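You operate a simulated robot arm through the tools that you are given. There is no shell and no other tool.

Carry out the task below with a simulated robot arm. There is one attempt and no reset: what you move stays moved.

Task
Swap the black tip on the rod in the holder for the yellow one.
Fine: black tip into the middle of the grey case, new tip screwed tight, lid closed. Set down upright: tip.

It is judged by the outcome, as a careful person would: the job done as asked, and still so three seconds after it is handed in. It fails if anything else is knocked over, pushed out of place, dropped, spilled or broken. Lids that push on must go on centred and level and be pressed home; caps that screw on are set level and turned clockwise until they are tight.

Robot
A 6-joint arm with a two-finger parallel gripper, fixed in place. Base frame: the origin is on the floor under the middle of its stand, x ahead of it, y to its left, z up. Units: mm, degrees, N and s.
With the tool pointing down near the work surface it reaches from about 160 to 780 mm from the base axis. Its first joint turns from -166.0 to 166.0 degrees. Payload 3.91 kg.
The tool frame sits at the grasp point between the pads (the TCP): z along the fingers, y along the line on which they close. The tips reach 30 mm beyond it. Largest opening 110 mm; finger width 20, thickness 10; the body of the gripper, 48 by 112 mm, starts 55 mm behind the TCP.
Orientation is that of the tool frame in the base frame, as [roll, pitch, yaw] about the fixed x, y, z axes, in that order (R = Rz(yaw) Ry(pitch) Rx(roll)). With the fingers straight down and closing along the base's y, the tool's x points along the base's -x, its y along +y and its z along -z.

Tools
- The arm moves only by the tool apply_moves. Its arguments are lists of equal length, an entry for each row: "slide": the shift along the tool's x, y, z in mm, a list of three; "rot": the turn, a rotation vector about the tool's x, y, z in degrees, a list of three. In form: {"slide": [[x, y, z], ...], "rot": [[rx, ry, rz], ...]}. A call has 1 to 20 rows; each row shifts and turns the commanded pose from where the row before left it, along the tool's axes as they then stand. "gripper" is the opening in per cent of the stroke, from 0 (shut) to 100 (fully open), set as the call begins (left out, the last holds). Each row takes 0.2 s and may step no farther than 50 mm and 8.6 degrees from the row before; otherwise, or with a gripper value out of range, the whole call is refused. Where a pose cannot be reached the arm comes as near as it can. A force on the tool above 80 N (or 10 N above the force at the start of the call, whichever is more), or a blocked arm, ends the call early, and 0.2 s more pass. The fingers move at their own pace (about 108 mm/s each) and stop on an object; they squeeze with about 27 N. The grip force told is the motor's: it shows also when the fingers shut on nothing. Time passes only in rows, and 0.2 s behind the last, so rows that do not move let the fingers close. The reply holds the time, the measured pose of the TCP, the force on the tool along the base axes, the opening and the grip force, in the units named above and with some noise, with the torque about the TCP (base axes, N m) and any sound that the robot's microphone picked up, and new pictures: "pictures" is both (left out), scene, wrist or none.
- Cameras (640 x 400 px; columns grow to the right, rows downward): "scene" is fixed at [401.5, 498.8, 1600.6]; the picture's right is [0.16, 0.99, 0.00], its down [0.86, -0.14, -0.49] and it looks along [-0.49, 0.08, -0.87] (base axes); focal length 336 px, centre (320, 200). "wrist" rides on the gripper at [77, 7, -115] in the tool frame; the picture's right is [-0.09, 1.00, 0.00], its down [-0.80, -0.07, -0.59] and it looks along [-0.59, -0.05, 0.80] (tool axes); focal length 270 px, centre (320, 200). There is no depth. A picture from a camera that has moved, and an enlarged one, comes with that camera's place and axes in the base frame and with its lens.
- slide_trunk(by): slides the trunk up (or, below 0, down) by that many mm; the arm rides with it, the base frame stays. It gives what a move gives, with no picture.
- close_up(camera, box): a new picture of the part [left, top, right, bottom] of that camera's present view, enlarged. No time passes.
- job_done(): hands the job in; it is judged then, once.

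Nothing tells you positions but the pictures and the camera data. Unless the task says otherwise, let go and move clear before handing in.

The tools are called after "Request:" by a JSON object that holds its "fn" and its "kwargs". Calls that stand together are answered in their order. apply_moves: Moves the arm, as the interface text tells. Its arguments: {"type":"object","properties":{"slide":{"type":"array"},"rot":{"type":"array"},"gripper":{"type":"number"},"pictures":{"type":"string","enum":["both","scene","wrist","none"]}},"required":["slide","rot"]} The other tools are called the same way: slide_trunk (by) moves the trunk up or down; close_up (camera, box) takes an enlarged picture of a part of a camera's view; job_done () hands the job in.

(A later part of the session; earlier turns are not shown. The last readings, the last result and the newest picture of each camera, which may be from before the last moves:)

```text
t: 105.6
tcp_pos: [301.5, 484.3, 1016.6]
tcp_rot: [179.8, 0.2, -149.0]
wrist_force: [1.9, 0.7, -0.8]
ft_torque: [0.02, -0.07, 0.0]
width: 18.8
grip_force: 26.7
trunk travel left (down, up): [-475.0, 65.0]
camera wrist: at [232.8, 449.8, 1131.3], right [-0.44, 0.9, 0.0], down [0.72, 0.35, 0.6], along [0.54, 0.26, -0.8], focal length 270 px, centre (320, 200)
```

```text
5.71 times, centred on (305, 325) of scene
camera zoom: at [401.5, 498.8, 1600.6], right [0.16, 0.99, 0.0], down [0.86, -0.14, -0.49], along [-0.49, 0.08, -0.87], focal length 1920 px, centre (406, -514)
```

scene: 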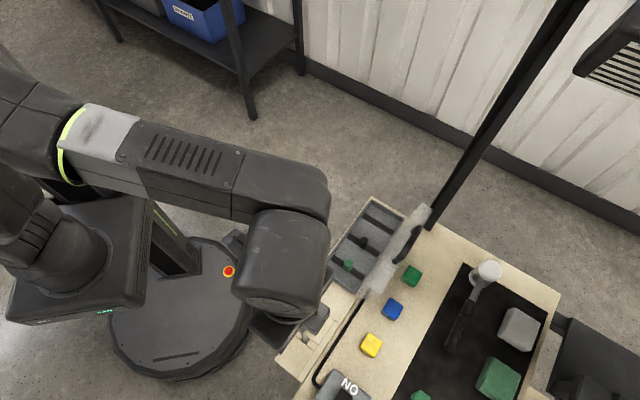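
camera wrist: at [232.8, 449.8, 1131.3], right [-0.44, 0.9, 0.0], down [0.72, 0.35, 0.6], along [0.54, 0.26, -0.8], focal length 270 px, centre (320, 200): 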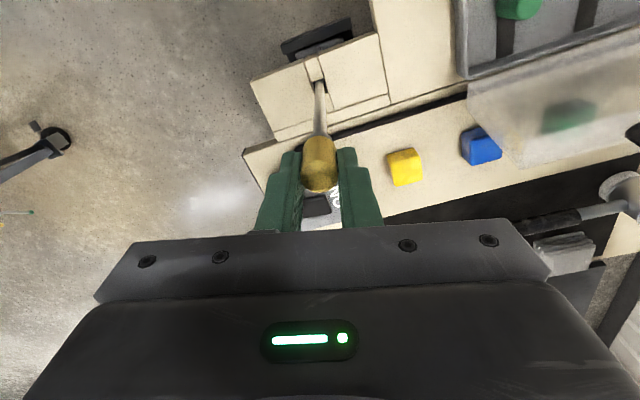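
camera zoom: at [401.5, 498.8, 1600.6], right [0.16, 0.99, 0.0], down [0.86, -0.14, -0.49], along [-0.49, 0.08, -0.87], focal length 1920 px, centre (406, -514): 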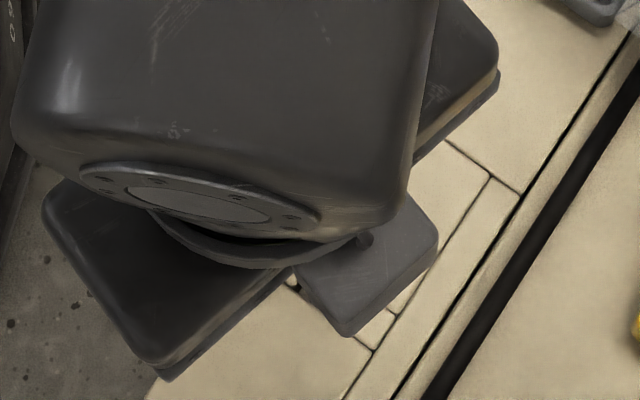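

The head is still square in the jaws. To find out whether the tip is still engaged, I'll pull up gently by about 1 mm and read the force.

Request:
{"fn": "apply_moves", "kwargs": {"slide": [[0, 0, -0.5], [0, 0, -0.5], [0, 0, 0]], "rot": [[0, 0, 0], [0, 0, 0], [0, 0, 0]], "pictures": "wrist"}}

Request:
{"fn": "close_up", "kwargs": {"camera": "wrist", "box": [300, 110, 345, 150]}}

```text
t: 106.4
tcp_pos: [300.0, 484.6, 1018.3]
tcp_rot: [179.8, 0.1, -148.9]
wrist_force: [0.1, -0.4, -3.1]
ft_torque: [0.0, -0.04, -0.04]
width: 19.2
grip_force: 26.7
trunk travel left (down, up): [-475.0, 65.0]
camera wrist: at [232.2, 449.4, 1132.1], right [-0.44, 0.9, 0.0], down [0.72, 0.35, 0.6], along [0.53, 0.26, -0.8], focal length 270 px, centre (320, 200)
```

wrist: 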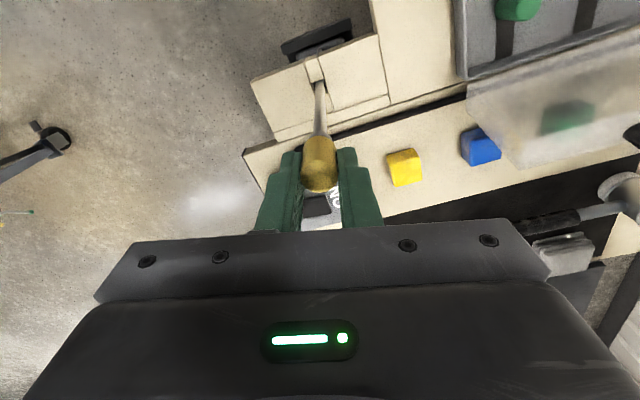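

```text
10.00 times, centred on (322, 130) of wrist
camera zoom: at [232.2, 449.4, 1132.1], right [-0.44, 0.9, 0.0], down [0.72, 0.35, 0.6], along [0.53, 0.26, -0.8], focal length 2703 px, centre (295, 900)
```

zoom: 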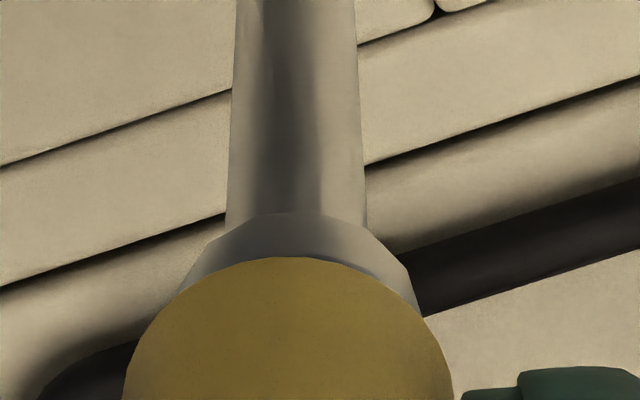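

The tip lifted the whole rod slightly (about 3 N) with no gap opening at the collar, so it is threaded on. I'll set the rod back down and continue turning clockwise with the fingers flat on the tip, stopping when the torque peaks.

Request:
{"fn": "apply_moves", "kwargs": {"slide": [[0, 0, 0.6], [0, 0, 0.6], [0, 0, 0]], "rot": [[0, 0, 0], [0, 0, 0], [0, 0, 0]], "pictures": "none"}}

Request:
{"fn": "apply_moves", "kwargs": {"slide": [[0, 0, 0], [0, 0, 0]], "rot": [[0, 0, 5], [0, 0, 5]], "pictures": "none"}}

Request:
{"fn": "apply_moves", "kwargs": {"slide": [[0, 0, 0], [0, 0, 0]], "rot": [[0, 0, 5], [0, 0, 5]], "pictures": "none"}}

```text
t: 107.2
tcp_pos: [299.8, 484.2, 1017.1]
tcp_rot: [179.7, 0.2, -148.9]
wrist_force: [0.3, 0.4, -1.4]
ft_torque: [0.09, -0.04, -0.04]
width: 18.8
grip_force: 26.9
trunk travel left (down, up): [-475.0, 65.0]
```

```text
t: 107.8
tcp_pos: [301.4, 484.1, 1016.4]
tcp_rot: [179.8, 0.1, -159.0]
wrist_force: [0.4, -0.6, -2.5]
ft_torque: [-0.02, -0.05, 0.08]
width: 18.7
grip_force: 27.4
trunk travel left (down, up): [-475.0, 65.0]
```

```text
t: 108.4
tcp_pos: [301.9, 483.6, 1016.3]
tcp_rot: [179.8, 0.0, -169.0]
wrist_force: [3.8, -3.7, -2.6]
ft_torque: [-0.12, -0.09, 0.33]
width: 19.3
grip_force: 27.5
trunk travel left (down, up): [-475.0, 65.0]
```

The torque is rising again (0.33 N·m) with the fingers nearly flat. Continuing in smaller steps.

Request:
{"fn": "apply_moves", "kwargs": {"slide": [[0, 0, 0], [0, 0, 0]], "rot": [[0, 0, 2], [0, 0, 2]], "pictures": "none"}}

Request:
{"fn": "apply_moves", "kwargs": {"slide": [[0, 0, 0], [0, 0, 0]], "rot": [[0, 0, 2], [0, 0, 2]], "pictures": "wrist"}}

Request:
{"fn": "close_up", "kwargs": {"camera": "wrist", "box": [280, 110, 360, 200]}}

Request:
{"fn": "close_up", "kwargs": {"camera": "wrist", "box": [300, 110, 345, 150]}}

```text
t: 109.0
tcp_pos: [301.2, 483.5, 1017.0]
tcp_rot: [179.8, 0.1, -173.0]
wrist_force: [5.5, -4.9, -2.3]
ft_torque: [-0.16, -0.2, 0.39]
width: 19.2
grip_force: 26.9
trunk travel left (down, up): [-475.0, 65.0]
```

```text
t: 109.6
tcp_pos: [302.1, 483.7, 1017.3]
tcp_rot: [179.9, 0.0, -177.0]
wrist_force: [6.7, -8.0, -1.9]
ft_torque: [-0.24, -0.25, 0.47]
width: 18.9
grip_force: 26.9
trunk travel left (down, up): [-475.0, 65.0]
camera wrist: at [225.3, 485.3, 1131.7], right [0.04, 1.0, 0.0], down [0.8, -0.03, 0.59], along [0.59, -0.02, -0.8], focal length 270 px, centre (320, 200)
```

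wrist: 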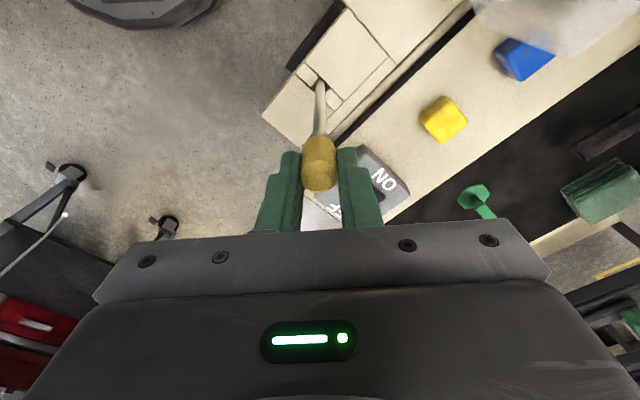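

```text
4.44 times, centred on (320, 155) of wrist
camera zoom: at [225.3, 485.3, 1131.7], right [0.04, 1.0, 0.0], down [0.8, -0.03, 0.59], along [0.59, -0.02, -0.8], focal length 1201 px, centre (320, 400)
```

zoom: 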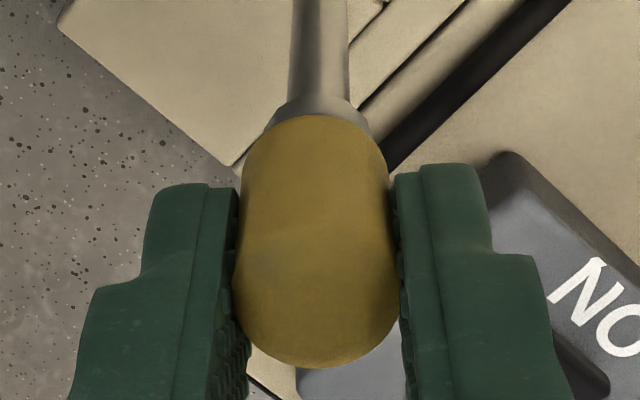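

```text
10.00 times, centred on (322, 130) of wrist
camera zoom: at [225.3, 485.3, 1131.7], right [0.04, 1.0, 0.0], down [0.8, -0.03, 0.59], along [0.59, -0.02, -0.8], focal length 2703 px, centre (295, 900)
```

zoom: 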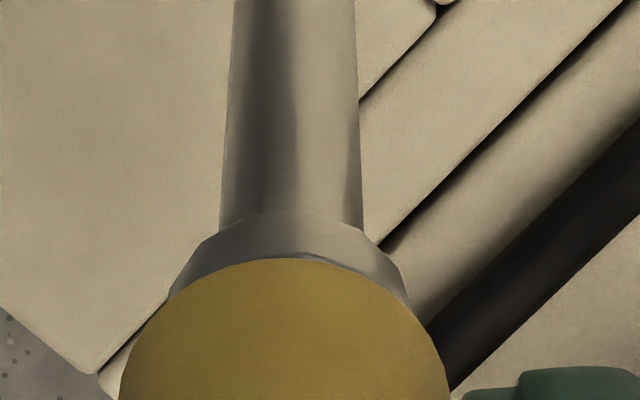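

The torque is at 0.47 N·m, but the tip sits about 3.5 mm off-centre in the fingers, so I'm also pushing sideways. I'll release, re-centre and re-grip for a clean final tightening.

Request:
{"fn": "apply_moves", "kwargs": {"slide": [[0, 0, 0], [0, 0, 0], [0, 0, 0]], "rot": [[0, 0, 0], [0, 0, 0], [0, 0, 0]], "gripper": 40, "pictures": "wrist"}}

Request:
{"fn": "close_up", "kwargs": {"camera": "wrist", "box": [280, 110, 360, 200]}}

Request:
{"fn": "close_up", "kwargs": {"camera": "wrist", "box": [300, 110, 345, 150]}}

Request:
{"fn": "close_up", "kwargs": {"camera": "wrist", "box": [270, 0, 400, 110]}}

```text
t: 110.4
tcp_pos: [300.1, 484.0, 1017.2]
tcp_rot: [179.8, 0.0, -176.8]
wrist_force: [-0.3, 0.3, 0.0]
ft_torque: [0.02, -0.01, -0.02]
width: 44.1
grip_force: 0.1
trunk travel left (down, up): [-475.0, 65.0]
camera wrist: at [224.3, 486.2, 1131.6], right [0.03, 1.0, 0.0], down [0.8, -0.03, 0.59], along [0.59, -0.02, -0.8], focal length 270 px, centre (320, 200)
```

wrist: 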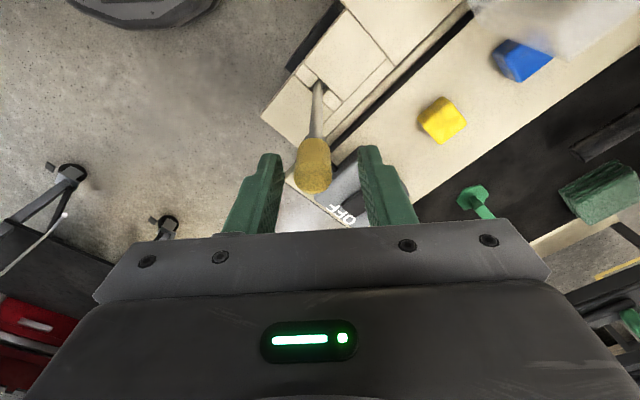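

```text
4.44 times, centred on (320, 155) of wrist
camera zoom: at [224.3, 486.2, 1131.6], right [0.03, 1.0, 0.0], down [0.8, -0.03, 0.59], along [0.59, -0.02, -0.8], focal length 1201 px, centre (320, 400)
```

zoom: 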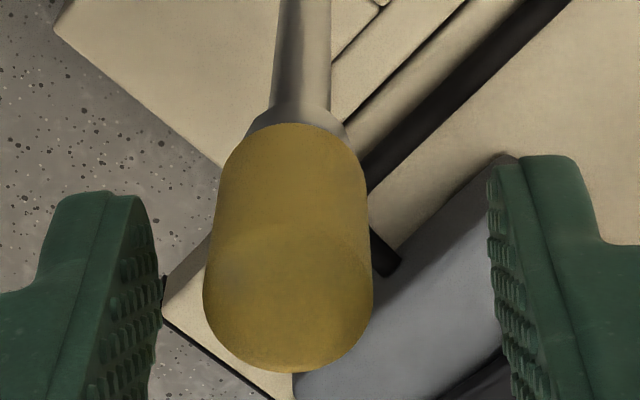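

```text
10.00 times, centred on (322, 130) of wrist
camera zoom: at [224.3, 486.2, 1131.6], right [0.03, 1.0, 0.0], down [0.8, -0.03, 0.59], along [0.59, -0.02, -0.8], focal length 2703 px, centre (295, 900)
```

zoom: 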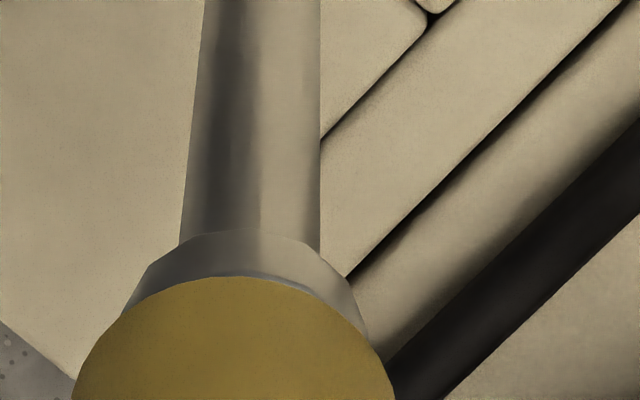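

```text
3.64 times, centred on (335, 55) of wrist
camera zoom: at [224.3, 486.2, 1131.6], right [0.03, 1.0, 0.0], down [0.8, -0.03, 0.59], along [0.59, -0.02, -0.8], focal length 983 px, centre (266, 727)
```

zoom: 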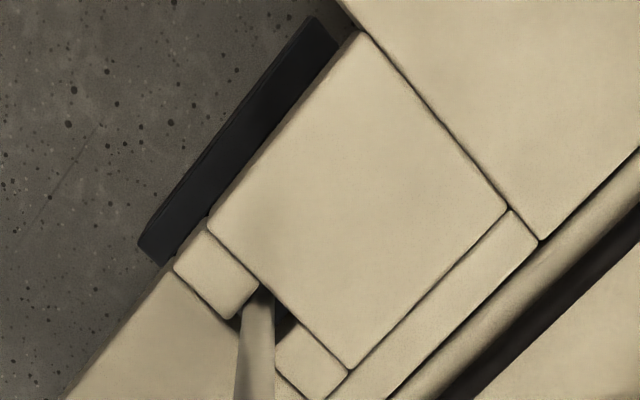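

Released, the rod now leans slightly, with the tip about 3.4 mm off in both axes. I'll re-centre the open gripper on it and compare its height with how the black tip originally sat.

Request:
{"fn": "apply_moves", "kwargs": {"slide": [[3.4, -3.4, 0], [0, 0, 0]], "rot": [[0, 0, 0], [0, 0, 0]], "pictures": "wrist"}}

Request:
{"fn": "close_up", "kwargs": {"camera": "wrist", "box": [280, 130, 360, 210]}}

Request:
{"fn": "close_up", "kwargs": {"camera": "wrist", "box": [300, 120, 340, 150]}}

```text
t: 111.0
tcp_pos: [297.5, 479.9, 1015.8]
tcp_rot: [179.8, 0.2, -176.8]
wrist_force: [-0.9, 0.1, 0.3]
ft_torque: [0.02, 0.02, 0.01]
width: 44.1
grip_force: 0.1
trunk travel left (down, up): [-475.0, 65.0]
camera wrist: at [221.2, 482.4, 1131.2], right [0.03, 1.0, 0.0], down [0.8, -0.03, 0.6], along [0.59, -0.02, -0.8], focal length 270 px, centre (320, 200)
```

wrist: 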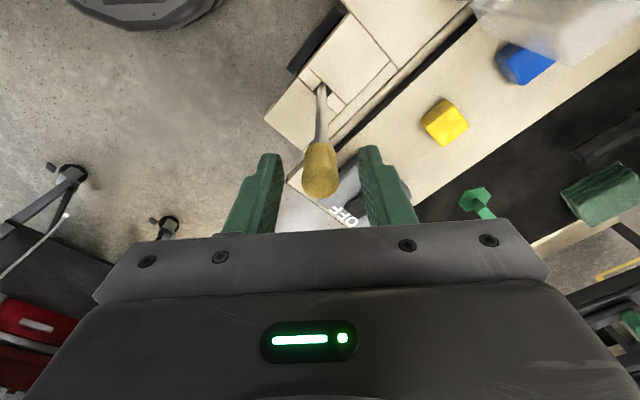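

```text
5.00 times, centred on (320, 170) of wrist
camera zoom: at [221.2, 482.4, 1131.2], right [0.03, 1.0, 0.0], down [0.8, -0.03, 0.6], along [0.59, -0.02, -0.8], focal length 1351 px, centre (320, 350)
```

zoom: 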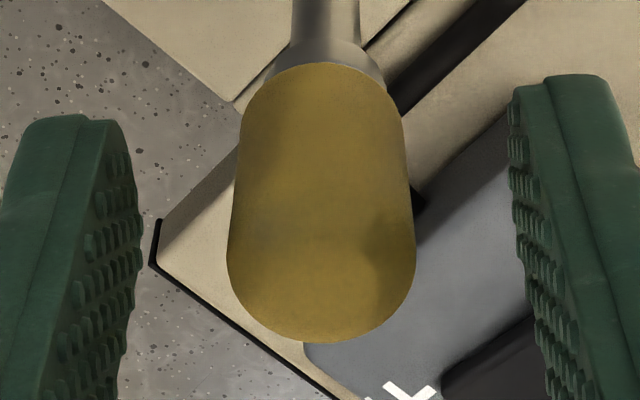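

```text
13.33 times, centred on (320, 135) of wrist
camera zoom: at [221.2, 482.4, 1131.2], right [0.03, 1.0, 0.0], down [0.8, -0.03, 0.6], along [0.59, -0.02, -0.8], focal length 3604 px, centre (320, 1067)
```

zoom: 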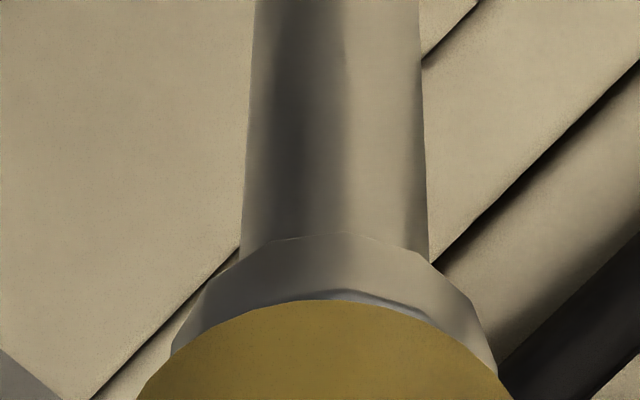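

The tip edge and collar look much as the black one did, but possibly about a millimetre higher, and a sliver of the collar rim shows on one side. I'll re-grip centred and keep turning clockwise, watching torque and width.

Request:
{"fn": "apply_moves", "kwargs": {"slide": [[0, 0, 0], [0, 0, 0], [0, 0, 0]], "rot": [[0, 0, 0], [0, 0, 0], [0, 0, 0]], "gripper": 0, "pictures": "wrist"}}

Request:
{"fn": "close_up", "kwargs": {"camera": "wrist", "box": [280, 130, 360, 210]}}

Request:
{"fn": "apply_moves", "kwargs": {"slide": [[0, 0, 0], [0, 0, 0]], "rot": [[0, 0, 3], [0, 0, 3]], "pictures": "none"}}

Request:
{"fn": "apply_moves", "kwargs": {"slide": [[0, 0, 0], [0, 0, 0]], "rot": [[0, 0, 3], [0, 0, 3]], "pictures": "none"}}

```text
t: 111.8
tcp_pos: [296.6, 480.8, 1015.3]
tcp_rot: [179.8, 0.1, -177.0]
wrist_force: [0.0, -0.3, 3.3]
ft_torque: [0.02, 0.0, 0.04]
width: 22.5
grip_force: 27.2
trunk travel left (down, up): [-475.0, 65.0]
camera wrist: at [221.2, 482.5, 1131.2], right [0.03, 1.0, 0.0], down [0.8, -0.03, 0.6], along [0.59, -0.02, -0.8], focal length 270 px, centre (320, 200)
```

wrist: 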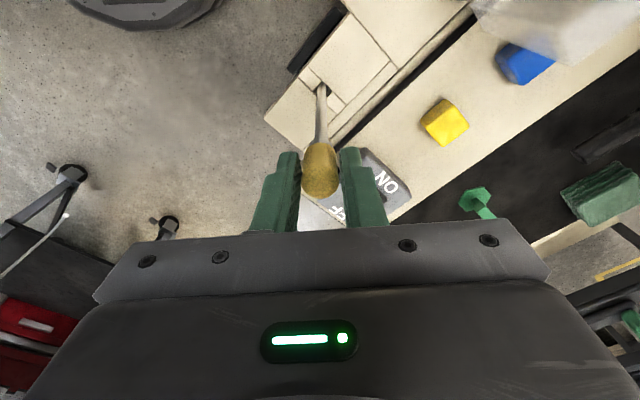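

```text
5.00 times, centred on (320, 170) of wrist
camera zoom: at [221.2, 482.5, 1131.2], right [0.03, 1.0, 0.0], down [0.8, -0.03, 0.6], along [0.59, -0.02, -0.8], focal length 1351 px, centre (320, 350)
```

zoom: 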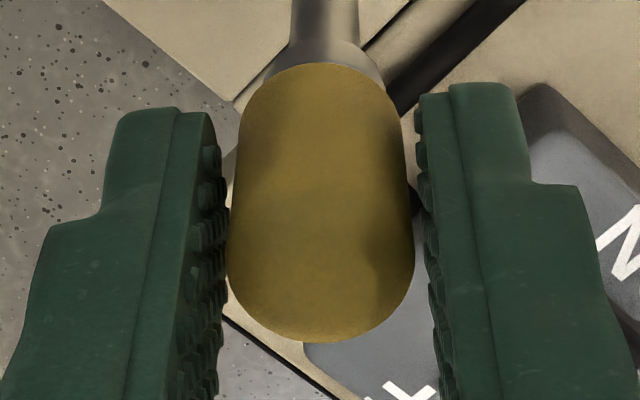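

```text
t: 112.4
tcp_pos: [296.8, 480.9, 1016.9]
tcp_rot: [179.8, 0.0, 177.1]
wrist_force: [0.8, 1.2, 1.1]
ft_torque: [0.09, -0.05, 0.24]
width: 22.5
grip_force: 26.8
trunk travel left (down, up): [-475.0, 65.0]
```

```text
t: 113.0
tcp_pos: [297.0, 482.0, 1017.4]
tcp_rot: [179.7, -0.1, 170.9]
wrist_force: [0.4, 2.1, 1.1]
ft_torque: [0.1, -0.01, 0.33]
width: 22.4
grip_force: 27.1
trunk travel left (down, up): [-475.0, 65.0]
```

Torque keeps appearing and releasing, so I want direct evidence of how the tip is seated. I'll release, move the arm clear, and compare the same scene-camera view that I took of the black tip at the start.

Request:
{"fn": "apply_moves", "kwargs": {"slide": [[0, 0, 0], [0, 0, 0]], "rot": [[0, 0, 0], [0, 0, 0]], "gripper": 45, "pictures": "none"}}

Request:
{"fn": "apply_moves", "kwargs": {"slide": [[0, 0, -30], [0, 0, -40], [0, 0, -40], [40, 0, 0], [40, 0, 0], [40, 0, 0], [40, 0, 0]], "rot": [[0, 0, 0], [0, 0, 0], [0, 0, 0], [0, 0, 0], [0, 0, 0], [0, 0, 0], [0, 0, 0]]}}

Request:
{"fn": "close_up", "kwargs": {"camera": "scene", "box": [290, 310, 320, 345]}}

Request:
{"fn": "close_up", "kwargs": {"camera": "scene", "box": [280, 305, 340, 350]}}

```text
t: 113.6
tcp_pos: [297.0, 480.0, 1017.0]
tcp_rot: [179.8, 0.0, 171.0]
wrist_force: [0.2, -0.3, -0.5]
ft_torque: [0.01, -0.05, 0.02]
width: 49.6
grip_force: 0.1
trunk travel left (down, up): [-475.0, 65.0]
```

```text
t: 115.2
tcp_pos: [139.7, 505.3, 1127.8]
tcp_rot: [179.8, 0.0, 171.0]
wrist_force: [-1.1, -0.3, 0.4]
ft_torque: [0.02, 0.01, 0.02]
width: 49.4
grip_force: 0.0
trunk travel left (down, up): [-475.0, 65.0]
camera wrist: at [65.2, 523.2, 1242.3], right [0.24, 0.97, 0.0], down [0.78, -0.2, 0.59], along [0.58, -0.14, -0.8], focal length 270 px, centre (320, 200)
```

scene: 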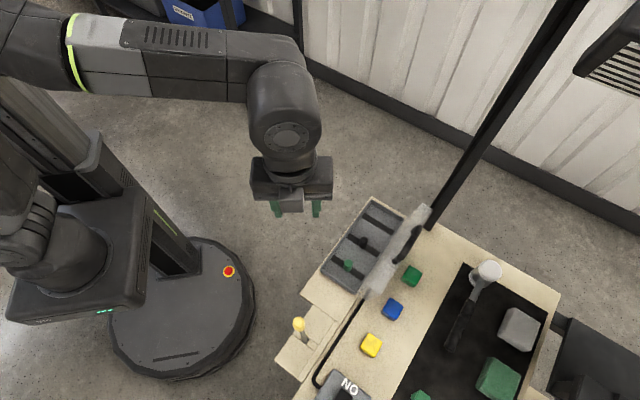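
wrist: 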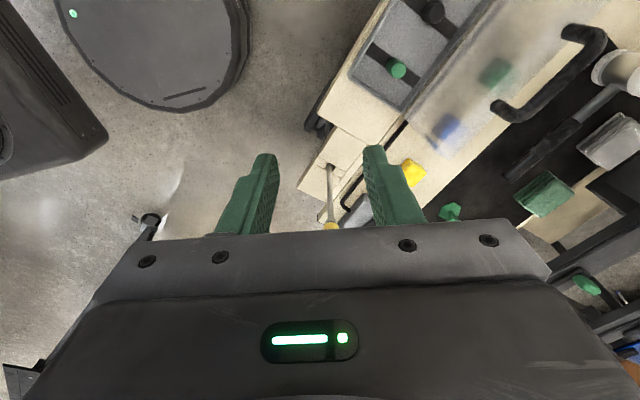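

```text
11.43 times, centred on (305, 328) of scene
camera zoom: at [401.5, 498.8, 1600.6], right [0.16, 0.99, 0.0], down [0.86, -0.14, -0.49], along [-0.49, 0.08, -0.87], focal length 3841 px, centre (491, -1257)
```

zoom: 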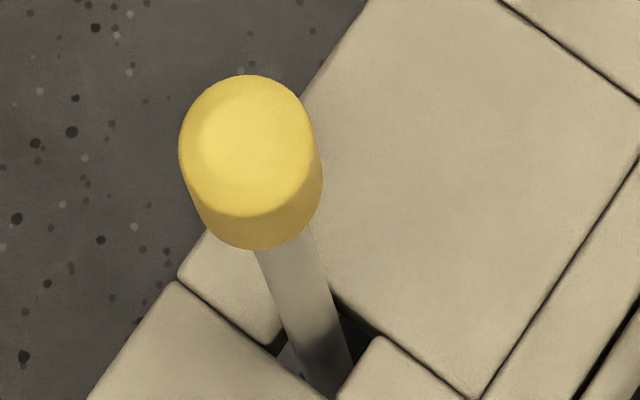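

```text
8.89 times, centred on (310, 328) of scene
camera zoom: at [401.5, 498.8, 1600.6], right [0.16, 0.99, 0.0], down [0.86, -0.14, -0.49], along [-0.49, 0.08, -0.87], focal length 2988 px, centre (409, -933)
```

zoom: 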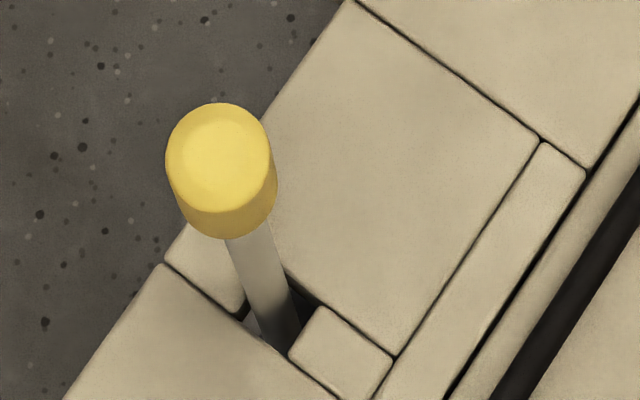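

The rod top now leans about 4–5 mm from where it started. I want to check the head in the holder from exactly the viewpoint I had at the beginning.

Request:
{"fn": "apply_moves", "kwargs": {"slide": [[0, 0, 0], [0, 0, 0], [0, 0, 0], [0, 0, 0], [0, 0, 0], [0, 0, 0], [0, 0, 0], [15.5, 31.2, 22.9], [15.5, 31.2, 22.9], [15.5, 31.2, 22.9], [15.5, 31.2, 22.9]], "rot": [[0.2, 0, -7.7], [0, 0, -7.7], [0, 0, -7.7], [0, 0, -7.7], [0, 0, -7.7], [0, 0, -7.7], [0, 0, -7.8], [0, 0, 0], [0, 0, 0], [0, 0, 0], [0, 0, 0]], "gripper": 100, "pictures": "wrist"}}

Request:
{"fn": "close_up", "kwargs": {"camera": "wrist", "box": [180, 90, 260, 170]}}

```text
t: 117.6
tcp_pos: [8.3, 549.3, 1034.3]
tcp_rot: [-179.9, 0.0, -134.8]
wrist_force: [1.0, 0.4, -0.4]
ft_torque: [0.0, -0.02, -0.01]
width: 110.2
grip_force: 0.1
trunk travel left (down, up): [-475.0, 65.0]
camera wrist: at [-49.6, 499.3, 1148.7], right [-0.64, 0.77, 0.0], down [0.62, 0.52, 0.59], along [0.46, 0.38, -0.8], focal length 270 px, centre (320, 200)
```

wrist: 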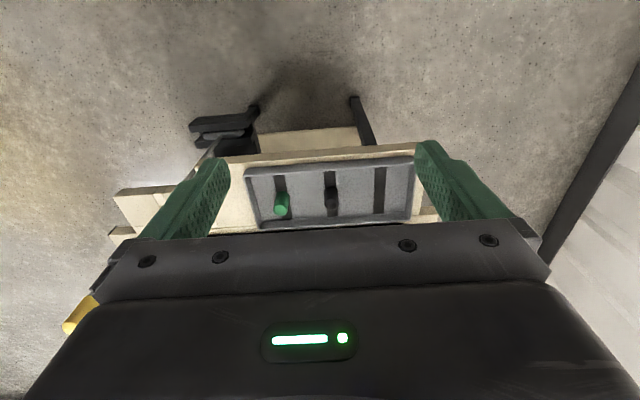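

```text
5.00 times, centred on (220, 130) of wrist
camera zoom: at [-49.6, 499.3, 1148.7], right [-0.64, 0.77, 0.0], down [0.62, 0.52, 0.59], along [0.46, 0.38, -0.8], focal length 1351 px, centre (820, 550)
```

zoom: 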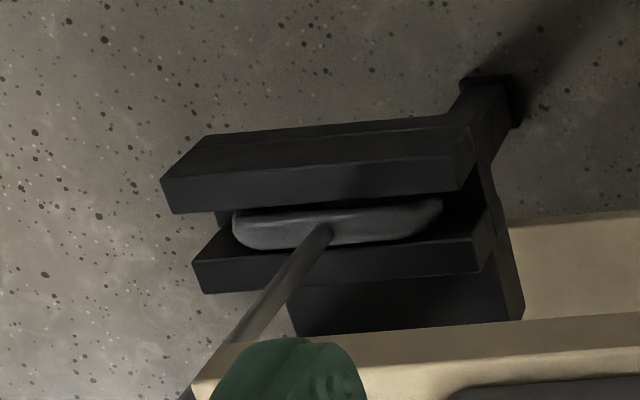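

The head sits in the holder just as it did at the start, so nothing was displaced there. The readings fit a hard thread stop with some springiness in the rod. I'll go back for one clean final tightening, with the fingers aligned to the tip's flats and centred.

Request:
{"fn": "apply_moves", "kwargs": {"slide": [[0, 0, -47], [0, 0, -47], [-22.2, -36.1, 0], [-22.2, -36.1, 0], [-22.2, -36.1, 0], [-22.2, -36.1, 0], [-22.2, -36.1, 0], [-22.2, -36.1, 0], [-22.2, -36.1, 0], [0, 0, 0], [0, 0, 0], [0, 0, 0], [0, 0, 0]], "rot": [[0, 0, 0], [0, 0, 0], [0, 0, 0], [0, 0, 0], [0, 0, 0], [0, 0, 0], [0, 0, 0], [0, 0, 0], [0, 0, 0], [0, 0, 7.5], [0, 0, 7.5], [0, 0, 7.5], [0, 0, 7.5]], "gripper": 45, "pictures": "wrist"}}

Request:
{"fn": "close_up", "kwargs": {"camera": "wrist", "box": [280, 70, 360, 150]}}

```text
t: 120.4
tcp_pos: [295.7, 479.8, 1129.8]
tcp_rot: [-179.9, 0.0, -165.1]
wrist_force: [-0.8, 0.1, -0.7]
ft_torque: [0.0, 0.02, -0.02]
width: 49.6
grip_force: 0.0
trunk travel left (down, up): [-475.0, 65.0]
camera wrist: at [220.3, 467.6, 1243.8], right [-0.17, 0.99, 0.0], down [0.79, 0.14, 0.59], along [0.59, 0.1, -0.8], focal length 270 px, centre (320, 200)
```

wrist: 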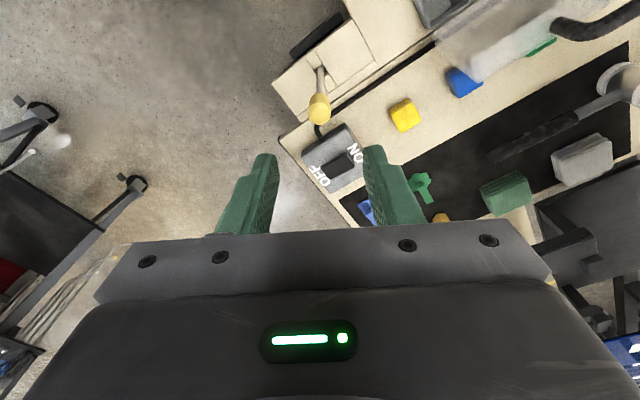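

```text
5.00 times, centred on (320, 110) of wrist
camera zoom: at [220.3, 467.6, 1243.8], right [-0.17, 0.99, 0.0], down [0.79, 0.14, 0.59], along [0.59, 0.1, -0.8], focal length 1351 px, centre (320, 650)
```

zoom: 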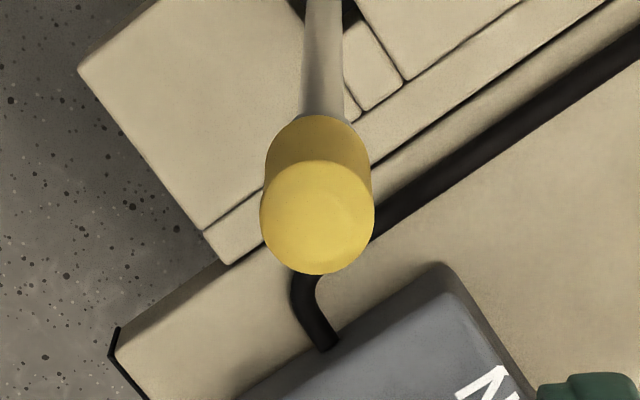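

Request:
{"fn": "apply_moves", "kwargs": {"slide": [[-1.2, -0.4, 0], [0, 0, 30], [0, 0, 30], [0, 0, 30], [0, 0, 22], [0, 0, 0]], "rot": [[0, 0, 0], [0, 0, 0], [0, 0, 0], [0, 0, 0], [0, 0, 0], [0, 0, 0]], "pictures": "wrist"}}

Request:
{"fn": "close_up", "kwargs": {"camera": "wrist", "box": [280, 130, 360, 210]}}

Request:
{"fn": "close_up", "kwargs": {"camera": "wrist", "box": [300, 120, 340, 150]}}

```text
t: 121.8
tcp_pos: [295.7, 479.3, 1017.7]
tcp_rot: [-179.9, -0.1, -164.9]
wrist_force: [-0.5, 0.3, -0.5]
ft_torque: [0.02, 0.0, -0.03]
width: 49.3
grip_force: 0.1
trunk travel left (down, up): [-475.0, 65.0]
camera wrist: at [221.8, 465.9, 1131.7], right [-0.17, 0.98, 0.0], down [0.79, 0.14, 0.59], along [0.59, 0.1, -0.8], focal length 270 px, centre (320, 200)
```

wrist: 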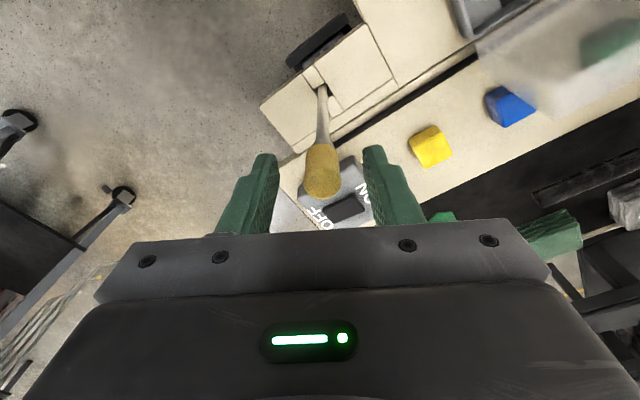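

```text
5.00 times, centred on (320, 170) of wrist
camera zoom: at [221.8, 465.9, 1131.7], right [-0.17, 0.98, 0.0], down [0.79, 0.14, 0.59], along [0.59, 0.1, -0.8], focal length 1351 px, centre (320, 350)
```

zoom: 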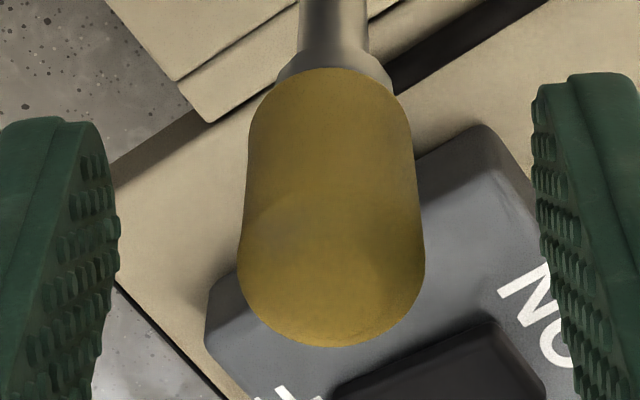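

```text
13.33 times, centred on (320, 135) of wrist
camera zoom: at [221.8, 465.9, 1131.7], right [-0.17, 0.98, 0.0], down [0.79, 0.14, 0.59], along [0.59, 0.1, -0.8], focal length 3604 px, centre (320, 1067)
```

zoom: 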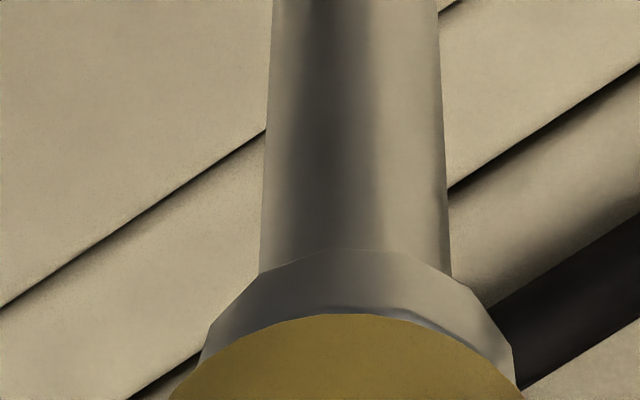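

The tip sits roughly 1 mm higher than the black one did, and about 0.5 mm off the rod axis. I need to know for sure whether it's threaded, so I'll grip it, lift 3 mm and see whether it separates from the collar.

Request:
{"fn": "apply_moves", "kwargs": {"slide": [[0, 1.3, 0], [0, 0, 0], [0, 0, 0]], "rot": [[0, 0, 0], [0, 0, 0], [0, 0, 0]], "pictures": "none"}}

Request:
{"fn": "apply_moves", "kwargs": {"slide": [[0, 0, 0], [0, 0, 0], [0, 0, 0]], "rot": [[0, 0, 0], [0, 0, 0], [0, 0, 0]], "gripper": 0, "pictures": "wrist"}}

Request:
{"fn": "close_up", "kwargs": {"camera": "wrist", "box": [300, 120, 340, 150]}}

Request:
{"fn": "apply_moves", "kwargs": {"slide": [[0, 0, -1], [0, 0, -1], [0, 0, -1], [0, 0, 0]], "rot": [[0, 0, 0], [0, 0, 0], [0, 0, 0], [0, 0, 0]], "pictures": "wrist"}}

Request:
{"fn": "close_up", "kwargs": {"camera": "wrist", "box": [300, 120, 340, 150]}}

```text
t: 122.6
tcp_pos: [297.5, 481.6, 1017.7]
tcp_rot: [180.0, 0.0, -164.9]
wrist_force: [0.3, -0.2, 0.2]
ft_torque: [0.01, -0.02, 0.01]
width: 49.5
grip_force: 0.1
trunk travel left (down, up): [-475.0, 65.0]
```

```text
t: 123.4
tcp_pos: [297.5, 480.8, 1018.0]
tcp_rot: [-179.9, 0.0, -164.9]
wrist_force: [1.5, 0.6, 0.2]
ft_torque: [0.03, -0.02, 0.18]
width: 19.3
grip_force: 27.7
trunk travel left (down, up): [-475.0, 65.0]
camera wrist: at [222.2, 467.6, 1131.7], right [-0.17, 0.98, 0.0], down [0.79, 0.14, 0.59], along [0.59, 0.1, -0.8], focal length 270 px, centre (320, 200)
```

wrist: 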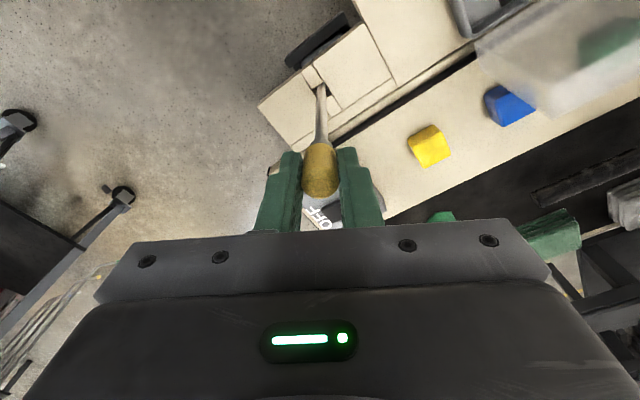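

```text
13.33 times, centred on (320, 135) of wrist
camera zoom: at [222.2, 467.6, 1131.7], right [-0.17, 0.98, 0.0], down [0.79, 0.14, 0.59], along [0.59, 0.1, -0.8], focal length 3604 px, centre (320, 1067)
```

zoom: 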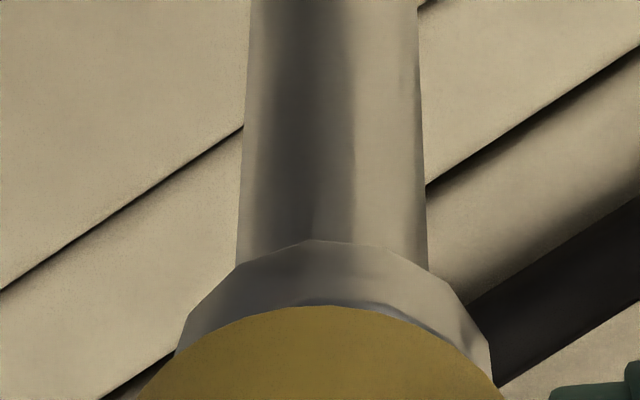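

```text
t: 124.4
tcp_pos: [298.1, 483.2, 1021.1]
tcp_rot: [-180.0, 0.1, -164.9]
wrist_force: [0.2, -0.9, -7.2]
ft_torque: [-0.03, 0.03, 0.21]
width: 19.1
grip_force: 26.6
trunk travel left (down, up): [-475.0, 65.0]
camera wrist: at [222.9, 468.4, 1134.7], right [-0.17, 0.98, 0.0], down [0.79, 0.14, 0.59], along [0.59, 0.1, -0.8], focal length 270 px, centre (320, 200)
```

wrist: 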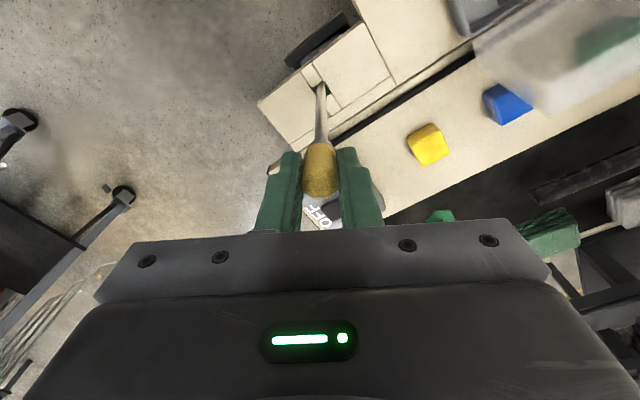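

```text
13.33 times, centred on (320, 135) of wrist
camera zoom: at [222.9, 468.4, 1134.7], right [-0.17, 0.98, 0.0], down [0.79, 0.14, 0.59], along [0.59, 0.1, -0.8], focal length 3604 px, centre (320, 1067)
```

zoom: 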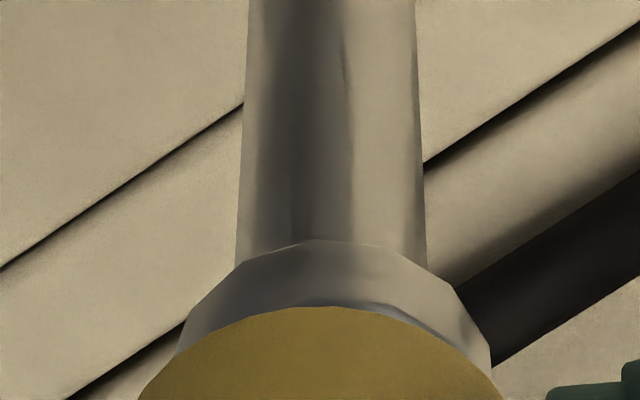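

Lifting 3 mm raised the whole rod (7 N) with no change at the collar, so the tip is truly threaded on. I'll set it back down, bring the rod top back to its original position, then tighten in small steps with the fingers flat.

Request:
{"fn": "apply_moves", "kwargs": {"slide": [[0, 0, 1], [0, 0, 1], [0, 0, 1], [-1.6, 1.3, 0], [-1.6, 1.2, 0], [0, 0, 0]], "rot": [[0, 0, 0], [0, 0, 0], [0, 0, 0], [0, 0, 0], [0, 0, 0], [0, 0, 0]], "pictures": "none"}}

Request:
{"fn": "apply_moves", "kwargs": {"slide": [[0, 0, 0], [0, 0, 0]], "rot": [[0, 0, 3], [0, 0, 3]], "pictures": "none"}}

Request:
{"fn": "apply_moves", "kwargs": {"slide": [[0, 0, 0], [0, 0, 0]], "rot": [[0, 0, 3], [0, 0, 3]], "pictures": "none"}}

```text
t: 125.8
tcp_pos: [299.2, 485.0, 1018.4]
tcp_rot: [179.9, 0.0, -165.0]
wrist_force: [-0.2, 0.5, -2.1]
ft_torque: [0.01, 0.02, 0.17]
width: 19.3
grip_force: 26.9
trunk travel left (down, up): [-475.0, 65.0]
```

```text
t: 126.4
tcp_pos: [300.4, 485.6, 1017.3]
tcp_rot: [-179.9, 0.0, -171.1]
wrist_force: [0.0, -0.3, -0.7]
ft_torque: [-0.05, 0.02, 0.33]
width: 19.1
grip_force: 27.0
trunk travel left (down, up): [-475.0, 65.0]
```

```text
t: 127.0
tcp_pos: [299.3, 484.7, 1016.8]
tcp_rot: [-179.9, -0.1, -176.9]
wrist_force: [0.8, 0.7, -0.6]
ft_torque: [0.0, 0.01, 0.47]
width: 19.2
grip_force: 27.2
trunk travel left (down, up): [-475.0, 65.0]
```

Request:
{"fn": "apply_moves", "kwargs": {"slide": [[0, 0, 0], [0, 0, 0]], "rot": [[0, 0, 2], [0, 0, 2]], "pictures": "none"}}

Request:
{"fn": "apply_moves", "kwargs": {"slide": [[0, 0, 0], [0, 0, 0]], "rot": [[0, 0, 2], [0, 0, 2]], "pictures": "none"}}

Request:
{"fn": "apply_moves", "kwargs": {"slide": [[0, 0, 0], [0, 0, 0]], "rot": [[0, 0, 2], [0, 0, 2]], "pictures": "none"}}

```text
t: 127.6
tcp_pos: [299.8, 485.7, 1016.6]
tcp_rot: [180.0, 0.1, 179.0]
wrist_force: [-0.3, -0.1, 3.1]
ft_torque: [-0.05, 0.02, 0.55]
width: 19.3
grip_force: 26.9
trunk travel left (down, up): [-475.0, 65.0]
```

```text
t: 128.2
tcp_pos: [299.0, 484.8, 1016.7]
tcp_rot: [180.0, 0.1, 175.0]
wrist_force: [-0.1, 0.6, 0.3]
ft_torque: [-0.01, 0.01, 0.62]
width: 19.6
grip_force: 27.4
trunk travel left (down, up): [-475.0, 65.0]
```

```text
t: 128.8
tcp_pos: [299.2, 484.9, 1017.0]
tcp_rot: [179.9, -0.1, 170.9]
wrist_force: [0.2, -0.1, 3.0]
ft_torque: [-0.04, 0.0, 0.68]
width: 19.8
grip_force: 27.3
trunk travel left (down, up): [-475.0, 65.0]
```

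The torque keeps climbing smoothly (0.68 N·m) while the fingers stay flat, which is a firm stop. A couple more small steps.

Request:
{"fn": "apply_moves", "kwargs": {"slide": [[0, 0, 0], [0, 0, 0]], "rot": [[0, 0, 1.5], [0, 0, 1.5]], "pictures": "none"}}

Request:
{"fn": "apply_moves", "kwargs": {"slide": [[0, 0, 0], [0, 0, 0]], "rot": [[0, 0, 1.5], [0, 0, 1.5]], "pictures": "wrist"}}

Request:
{"fn": "close_up", "kwargs": {"camera": "wrist", "box": [280, 130, 360, 210]}}

Request:
{"fn": "close_up", "kwargs": {"camera": "wrist", "box": [300, 120, 340, 150]}}

```text
t: 129.4
tcp_pos: [300.0, 485.0, 1016.4]
tcp_rot: [-179.9, 0.0, 168.0]
wrist_force: [-0.1, -0.4, 1.0]
ft_torque: [-0.02, 0.04, 0.67]
width: 20.6
grip_force: 27.3
trunk travel left (down, up): [-475.0, 65.0]
```

```text
t: 130.0
tcp_pos: [298.2, 485.6, 1016.7]
tcp_rot: [180.0, 0.0, 165.1]
wrist_force: [-0.2, 0.7, -0.7]
ft_torque: [-0.01, 0.0, 0.59]
width: 21.3
grip_force: 27.2
trunk travel left (down, up): [-475.0, 65.0]
camera wrist: at [228.1, 511.2, 1131.3], right [0.34, 0.94, 0.0], down [0.76, -0.28, 0.59], along [0.56, -0.2, -0.8], focal length 270 px, centre (320, 200)
```

wrist: 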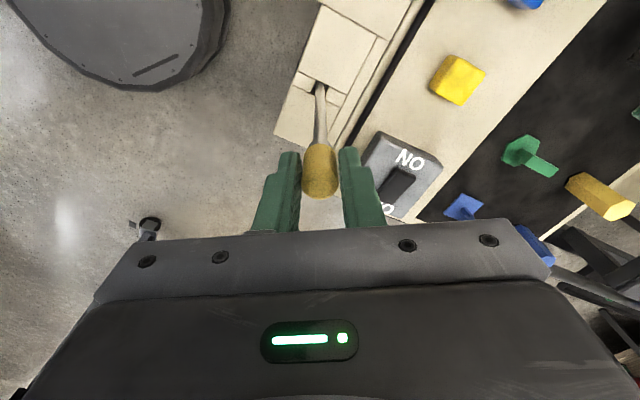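

```text
5.00 times, centred on (320, 170) of wrist
camera zoom: at [228.1, 511.2, 1131.3], right [0.34, 0.94, 0.0], down [0.76, -0.28, 0.59], along [0.56, -0.2, -0.8], focal length 1351 px, centre (320, 350)
```

zoom: 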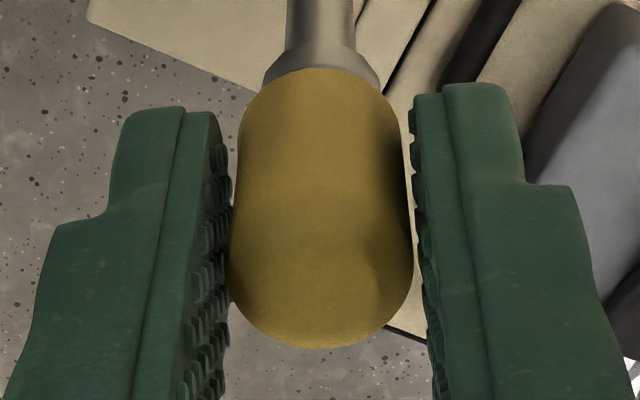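

```text
13.33 times, centred on (320, 135) of wrist
camera zoom: at [228.1, 511.2, 1131.3], right [0.34, 0.94, 0.0], down [0.76, -0.28, 0.59], along [0.56, -0.2, -0.8], focal length 3604 px, centre (320, 1067)
```

zoom: 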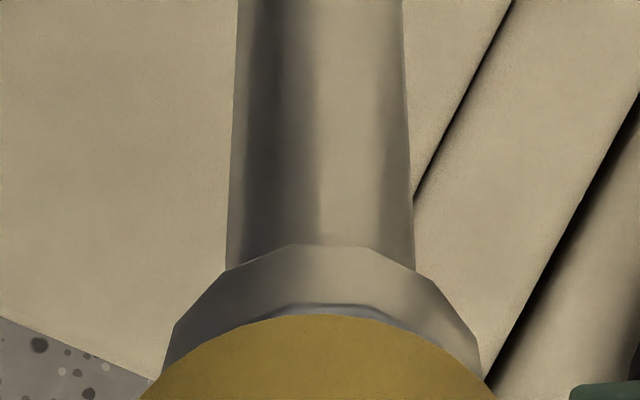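

The torque peaked at 0.68 N·m and then the fingers began to slip, with the tip not turning any further, so it is tight. From the gripper heights, the yellow tip also seats within about half a millimetre of where the black one sat. I'll release here and back off upward.

Request:
{"fn": "apply_moves", "kwargs": {"slide": [[0, 0, 0], [0, 0, 0], [0, 0, 0]], "rot": [[0, 0, 0], [0, 0, 0], [0, 0, 0]], "gripper": 45, "pictures": "wrist"}}

Request:
{"fn": "close_up", "kwargs": {"camera": "wrist", "box": [270, 120, 370, 220]}}

Request:
{"fn": "apply_moves", "kwargs": {"slide": [[0, 0, -30], [0, 0, -40], [0, 0, -40], [40, 0, 0], [40, 0, 0], [40, 0, 0], [40, 0, 0]], "rot": [[0, 0, 0], [0, 0, 0], [0, 0, 0], [0, 0, 0], [0, 0, 0], [0, 0, 0], [0, 0, 0]]}}

Request:
{"fn": "close_up", "kwargs": {"camera": "scene", "box": [290, 310, 320, 345]}}

```text
t: 130.8
tcp_pos: [299.2, 485.8, 1016.7]
tcp_rot: [-180.0, 0.0, 165.0]
wrist_force: [0.1, -1.1, -0.3]
ft_torque: [0.04, 0.02, 0.01]
width: 49.4
grip_force: 0.0
trunk travel left (down, up): [-475.0, 65.0]
camera wrist: at [228.1, 511.3, 1131.5], right [0.34, 0.94, 0.0], down [0.76, -0.28, 0.59], along [0.56, -0.2, -0.8], focal length 270 px, centre (320, 200)
```

wrist: 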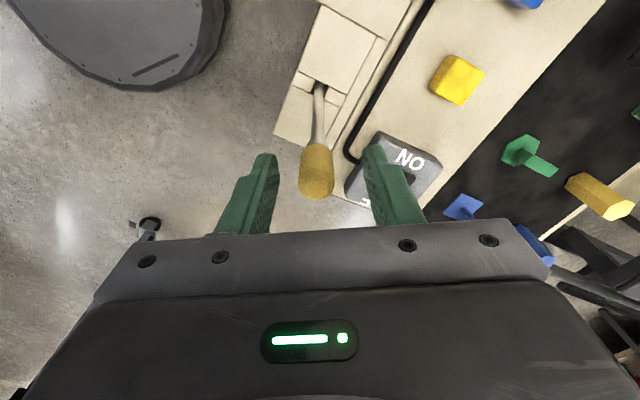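

```text
4.00 times, centred on (320, 170) of wrist
camera zoom: at [228.1, 511.3, 1131.5], right [0.34, 0.94, 0.0], down [0.76, -0.28, 0.59], along [0.56, -0.2, -0.8], focal length 1081 px, centre (320, 320)
```

zoom: 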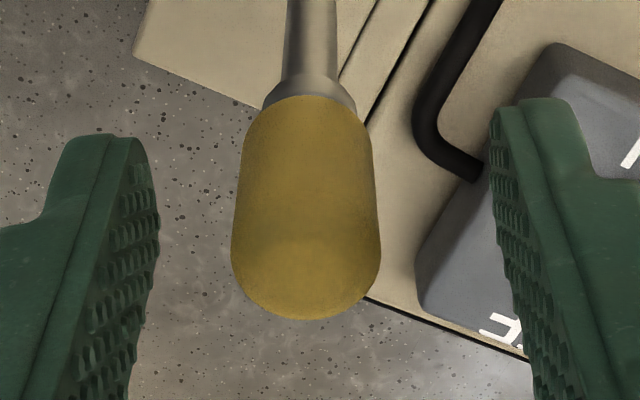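

```text
t: 132.4
tcp_pos: [144.1, 528.1, 1126.4]
tcp_rot: [-179.9, -0.1, 165.0]
wrist_force: [-0.7, -0.1, 0.6]
ft_torque: [0.0, 0.0, 0.02]
width: 49.4
grip_force: 0.1
trunk travel left (down, up): [-475.0, 65.0]
camera wrist: at [72.7, 553.6, 1241.2], right [0.34, 0.94, 0.0], down [0.75, -0.28, 0.6], along [0.56, -0.2, -0.8], focal length 270 px, centre (320, 200)
```

scene: 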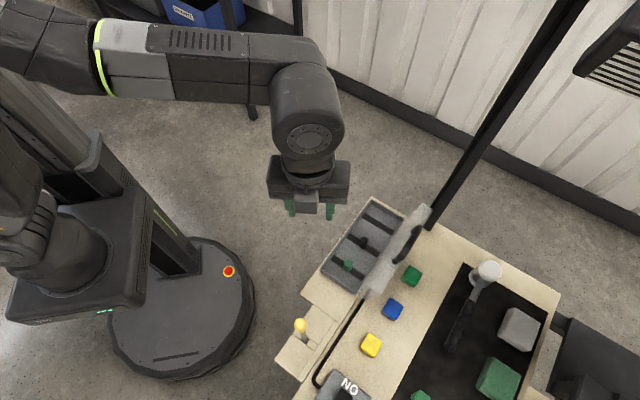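
wrist: 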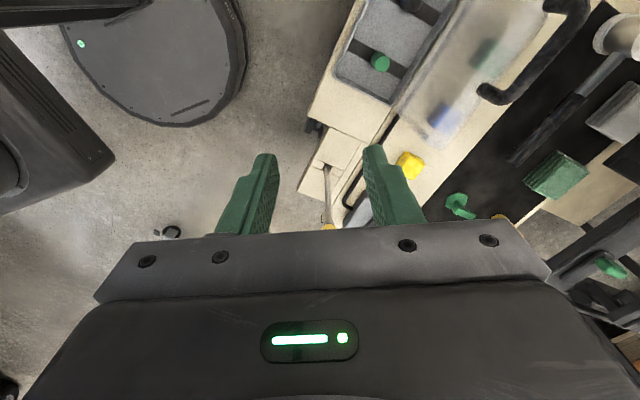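

```text
11.43 times, centred on (305, 328) of scene
camera zoom: at [401.5, 498.8, 1600.6], right [0.16, 0.99, 0.0], down [0.86, -0.14, -0.49], along [-0.49, 0.08, -0.87], focal length 3841 px, centre (491, -1257)
```

zoom: 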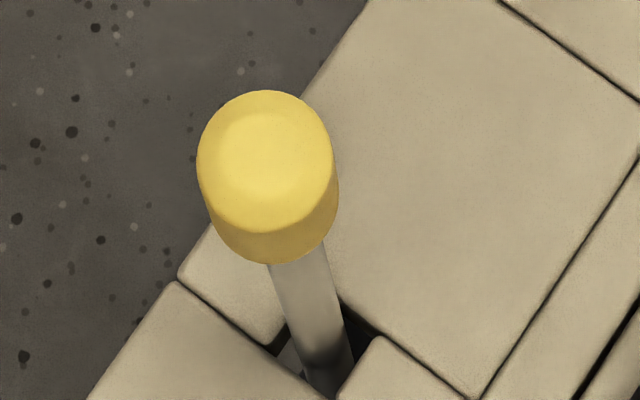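

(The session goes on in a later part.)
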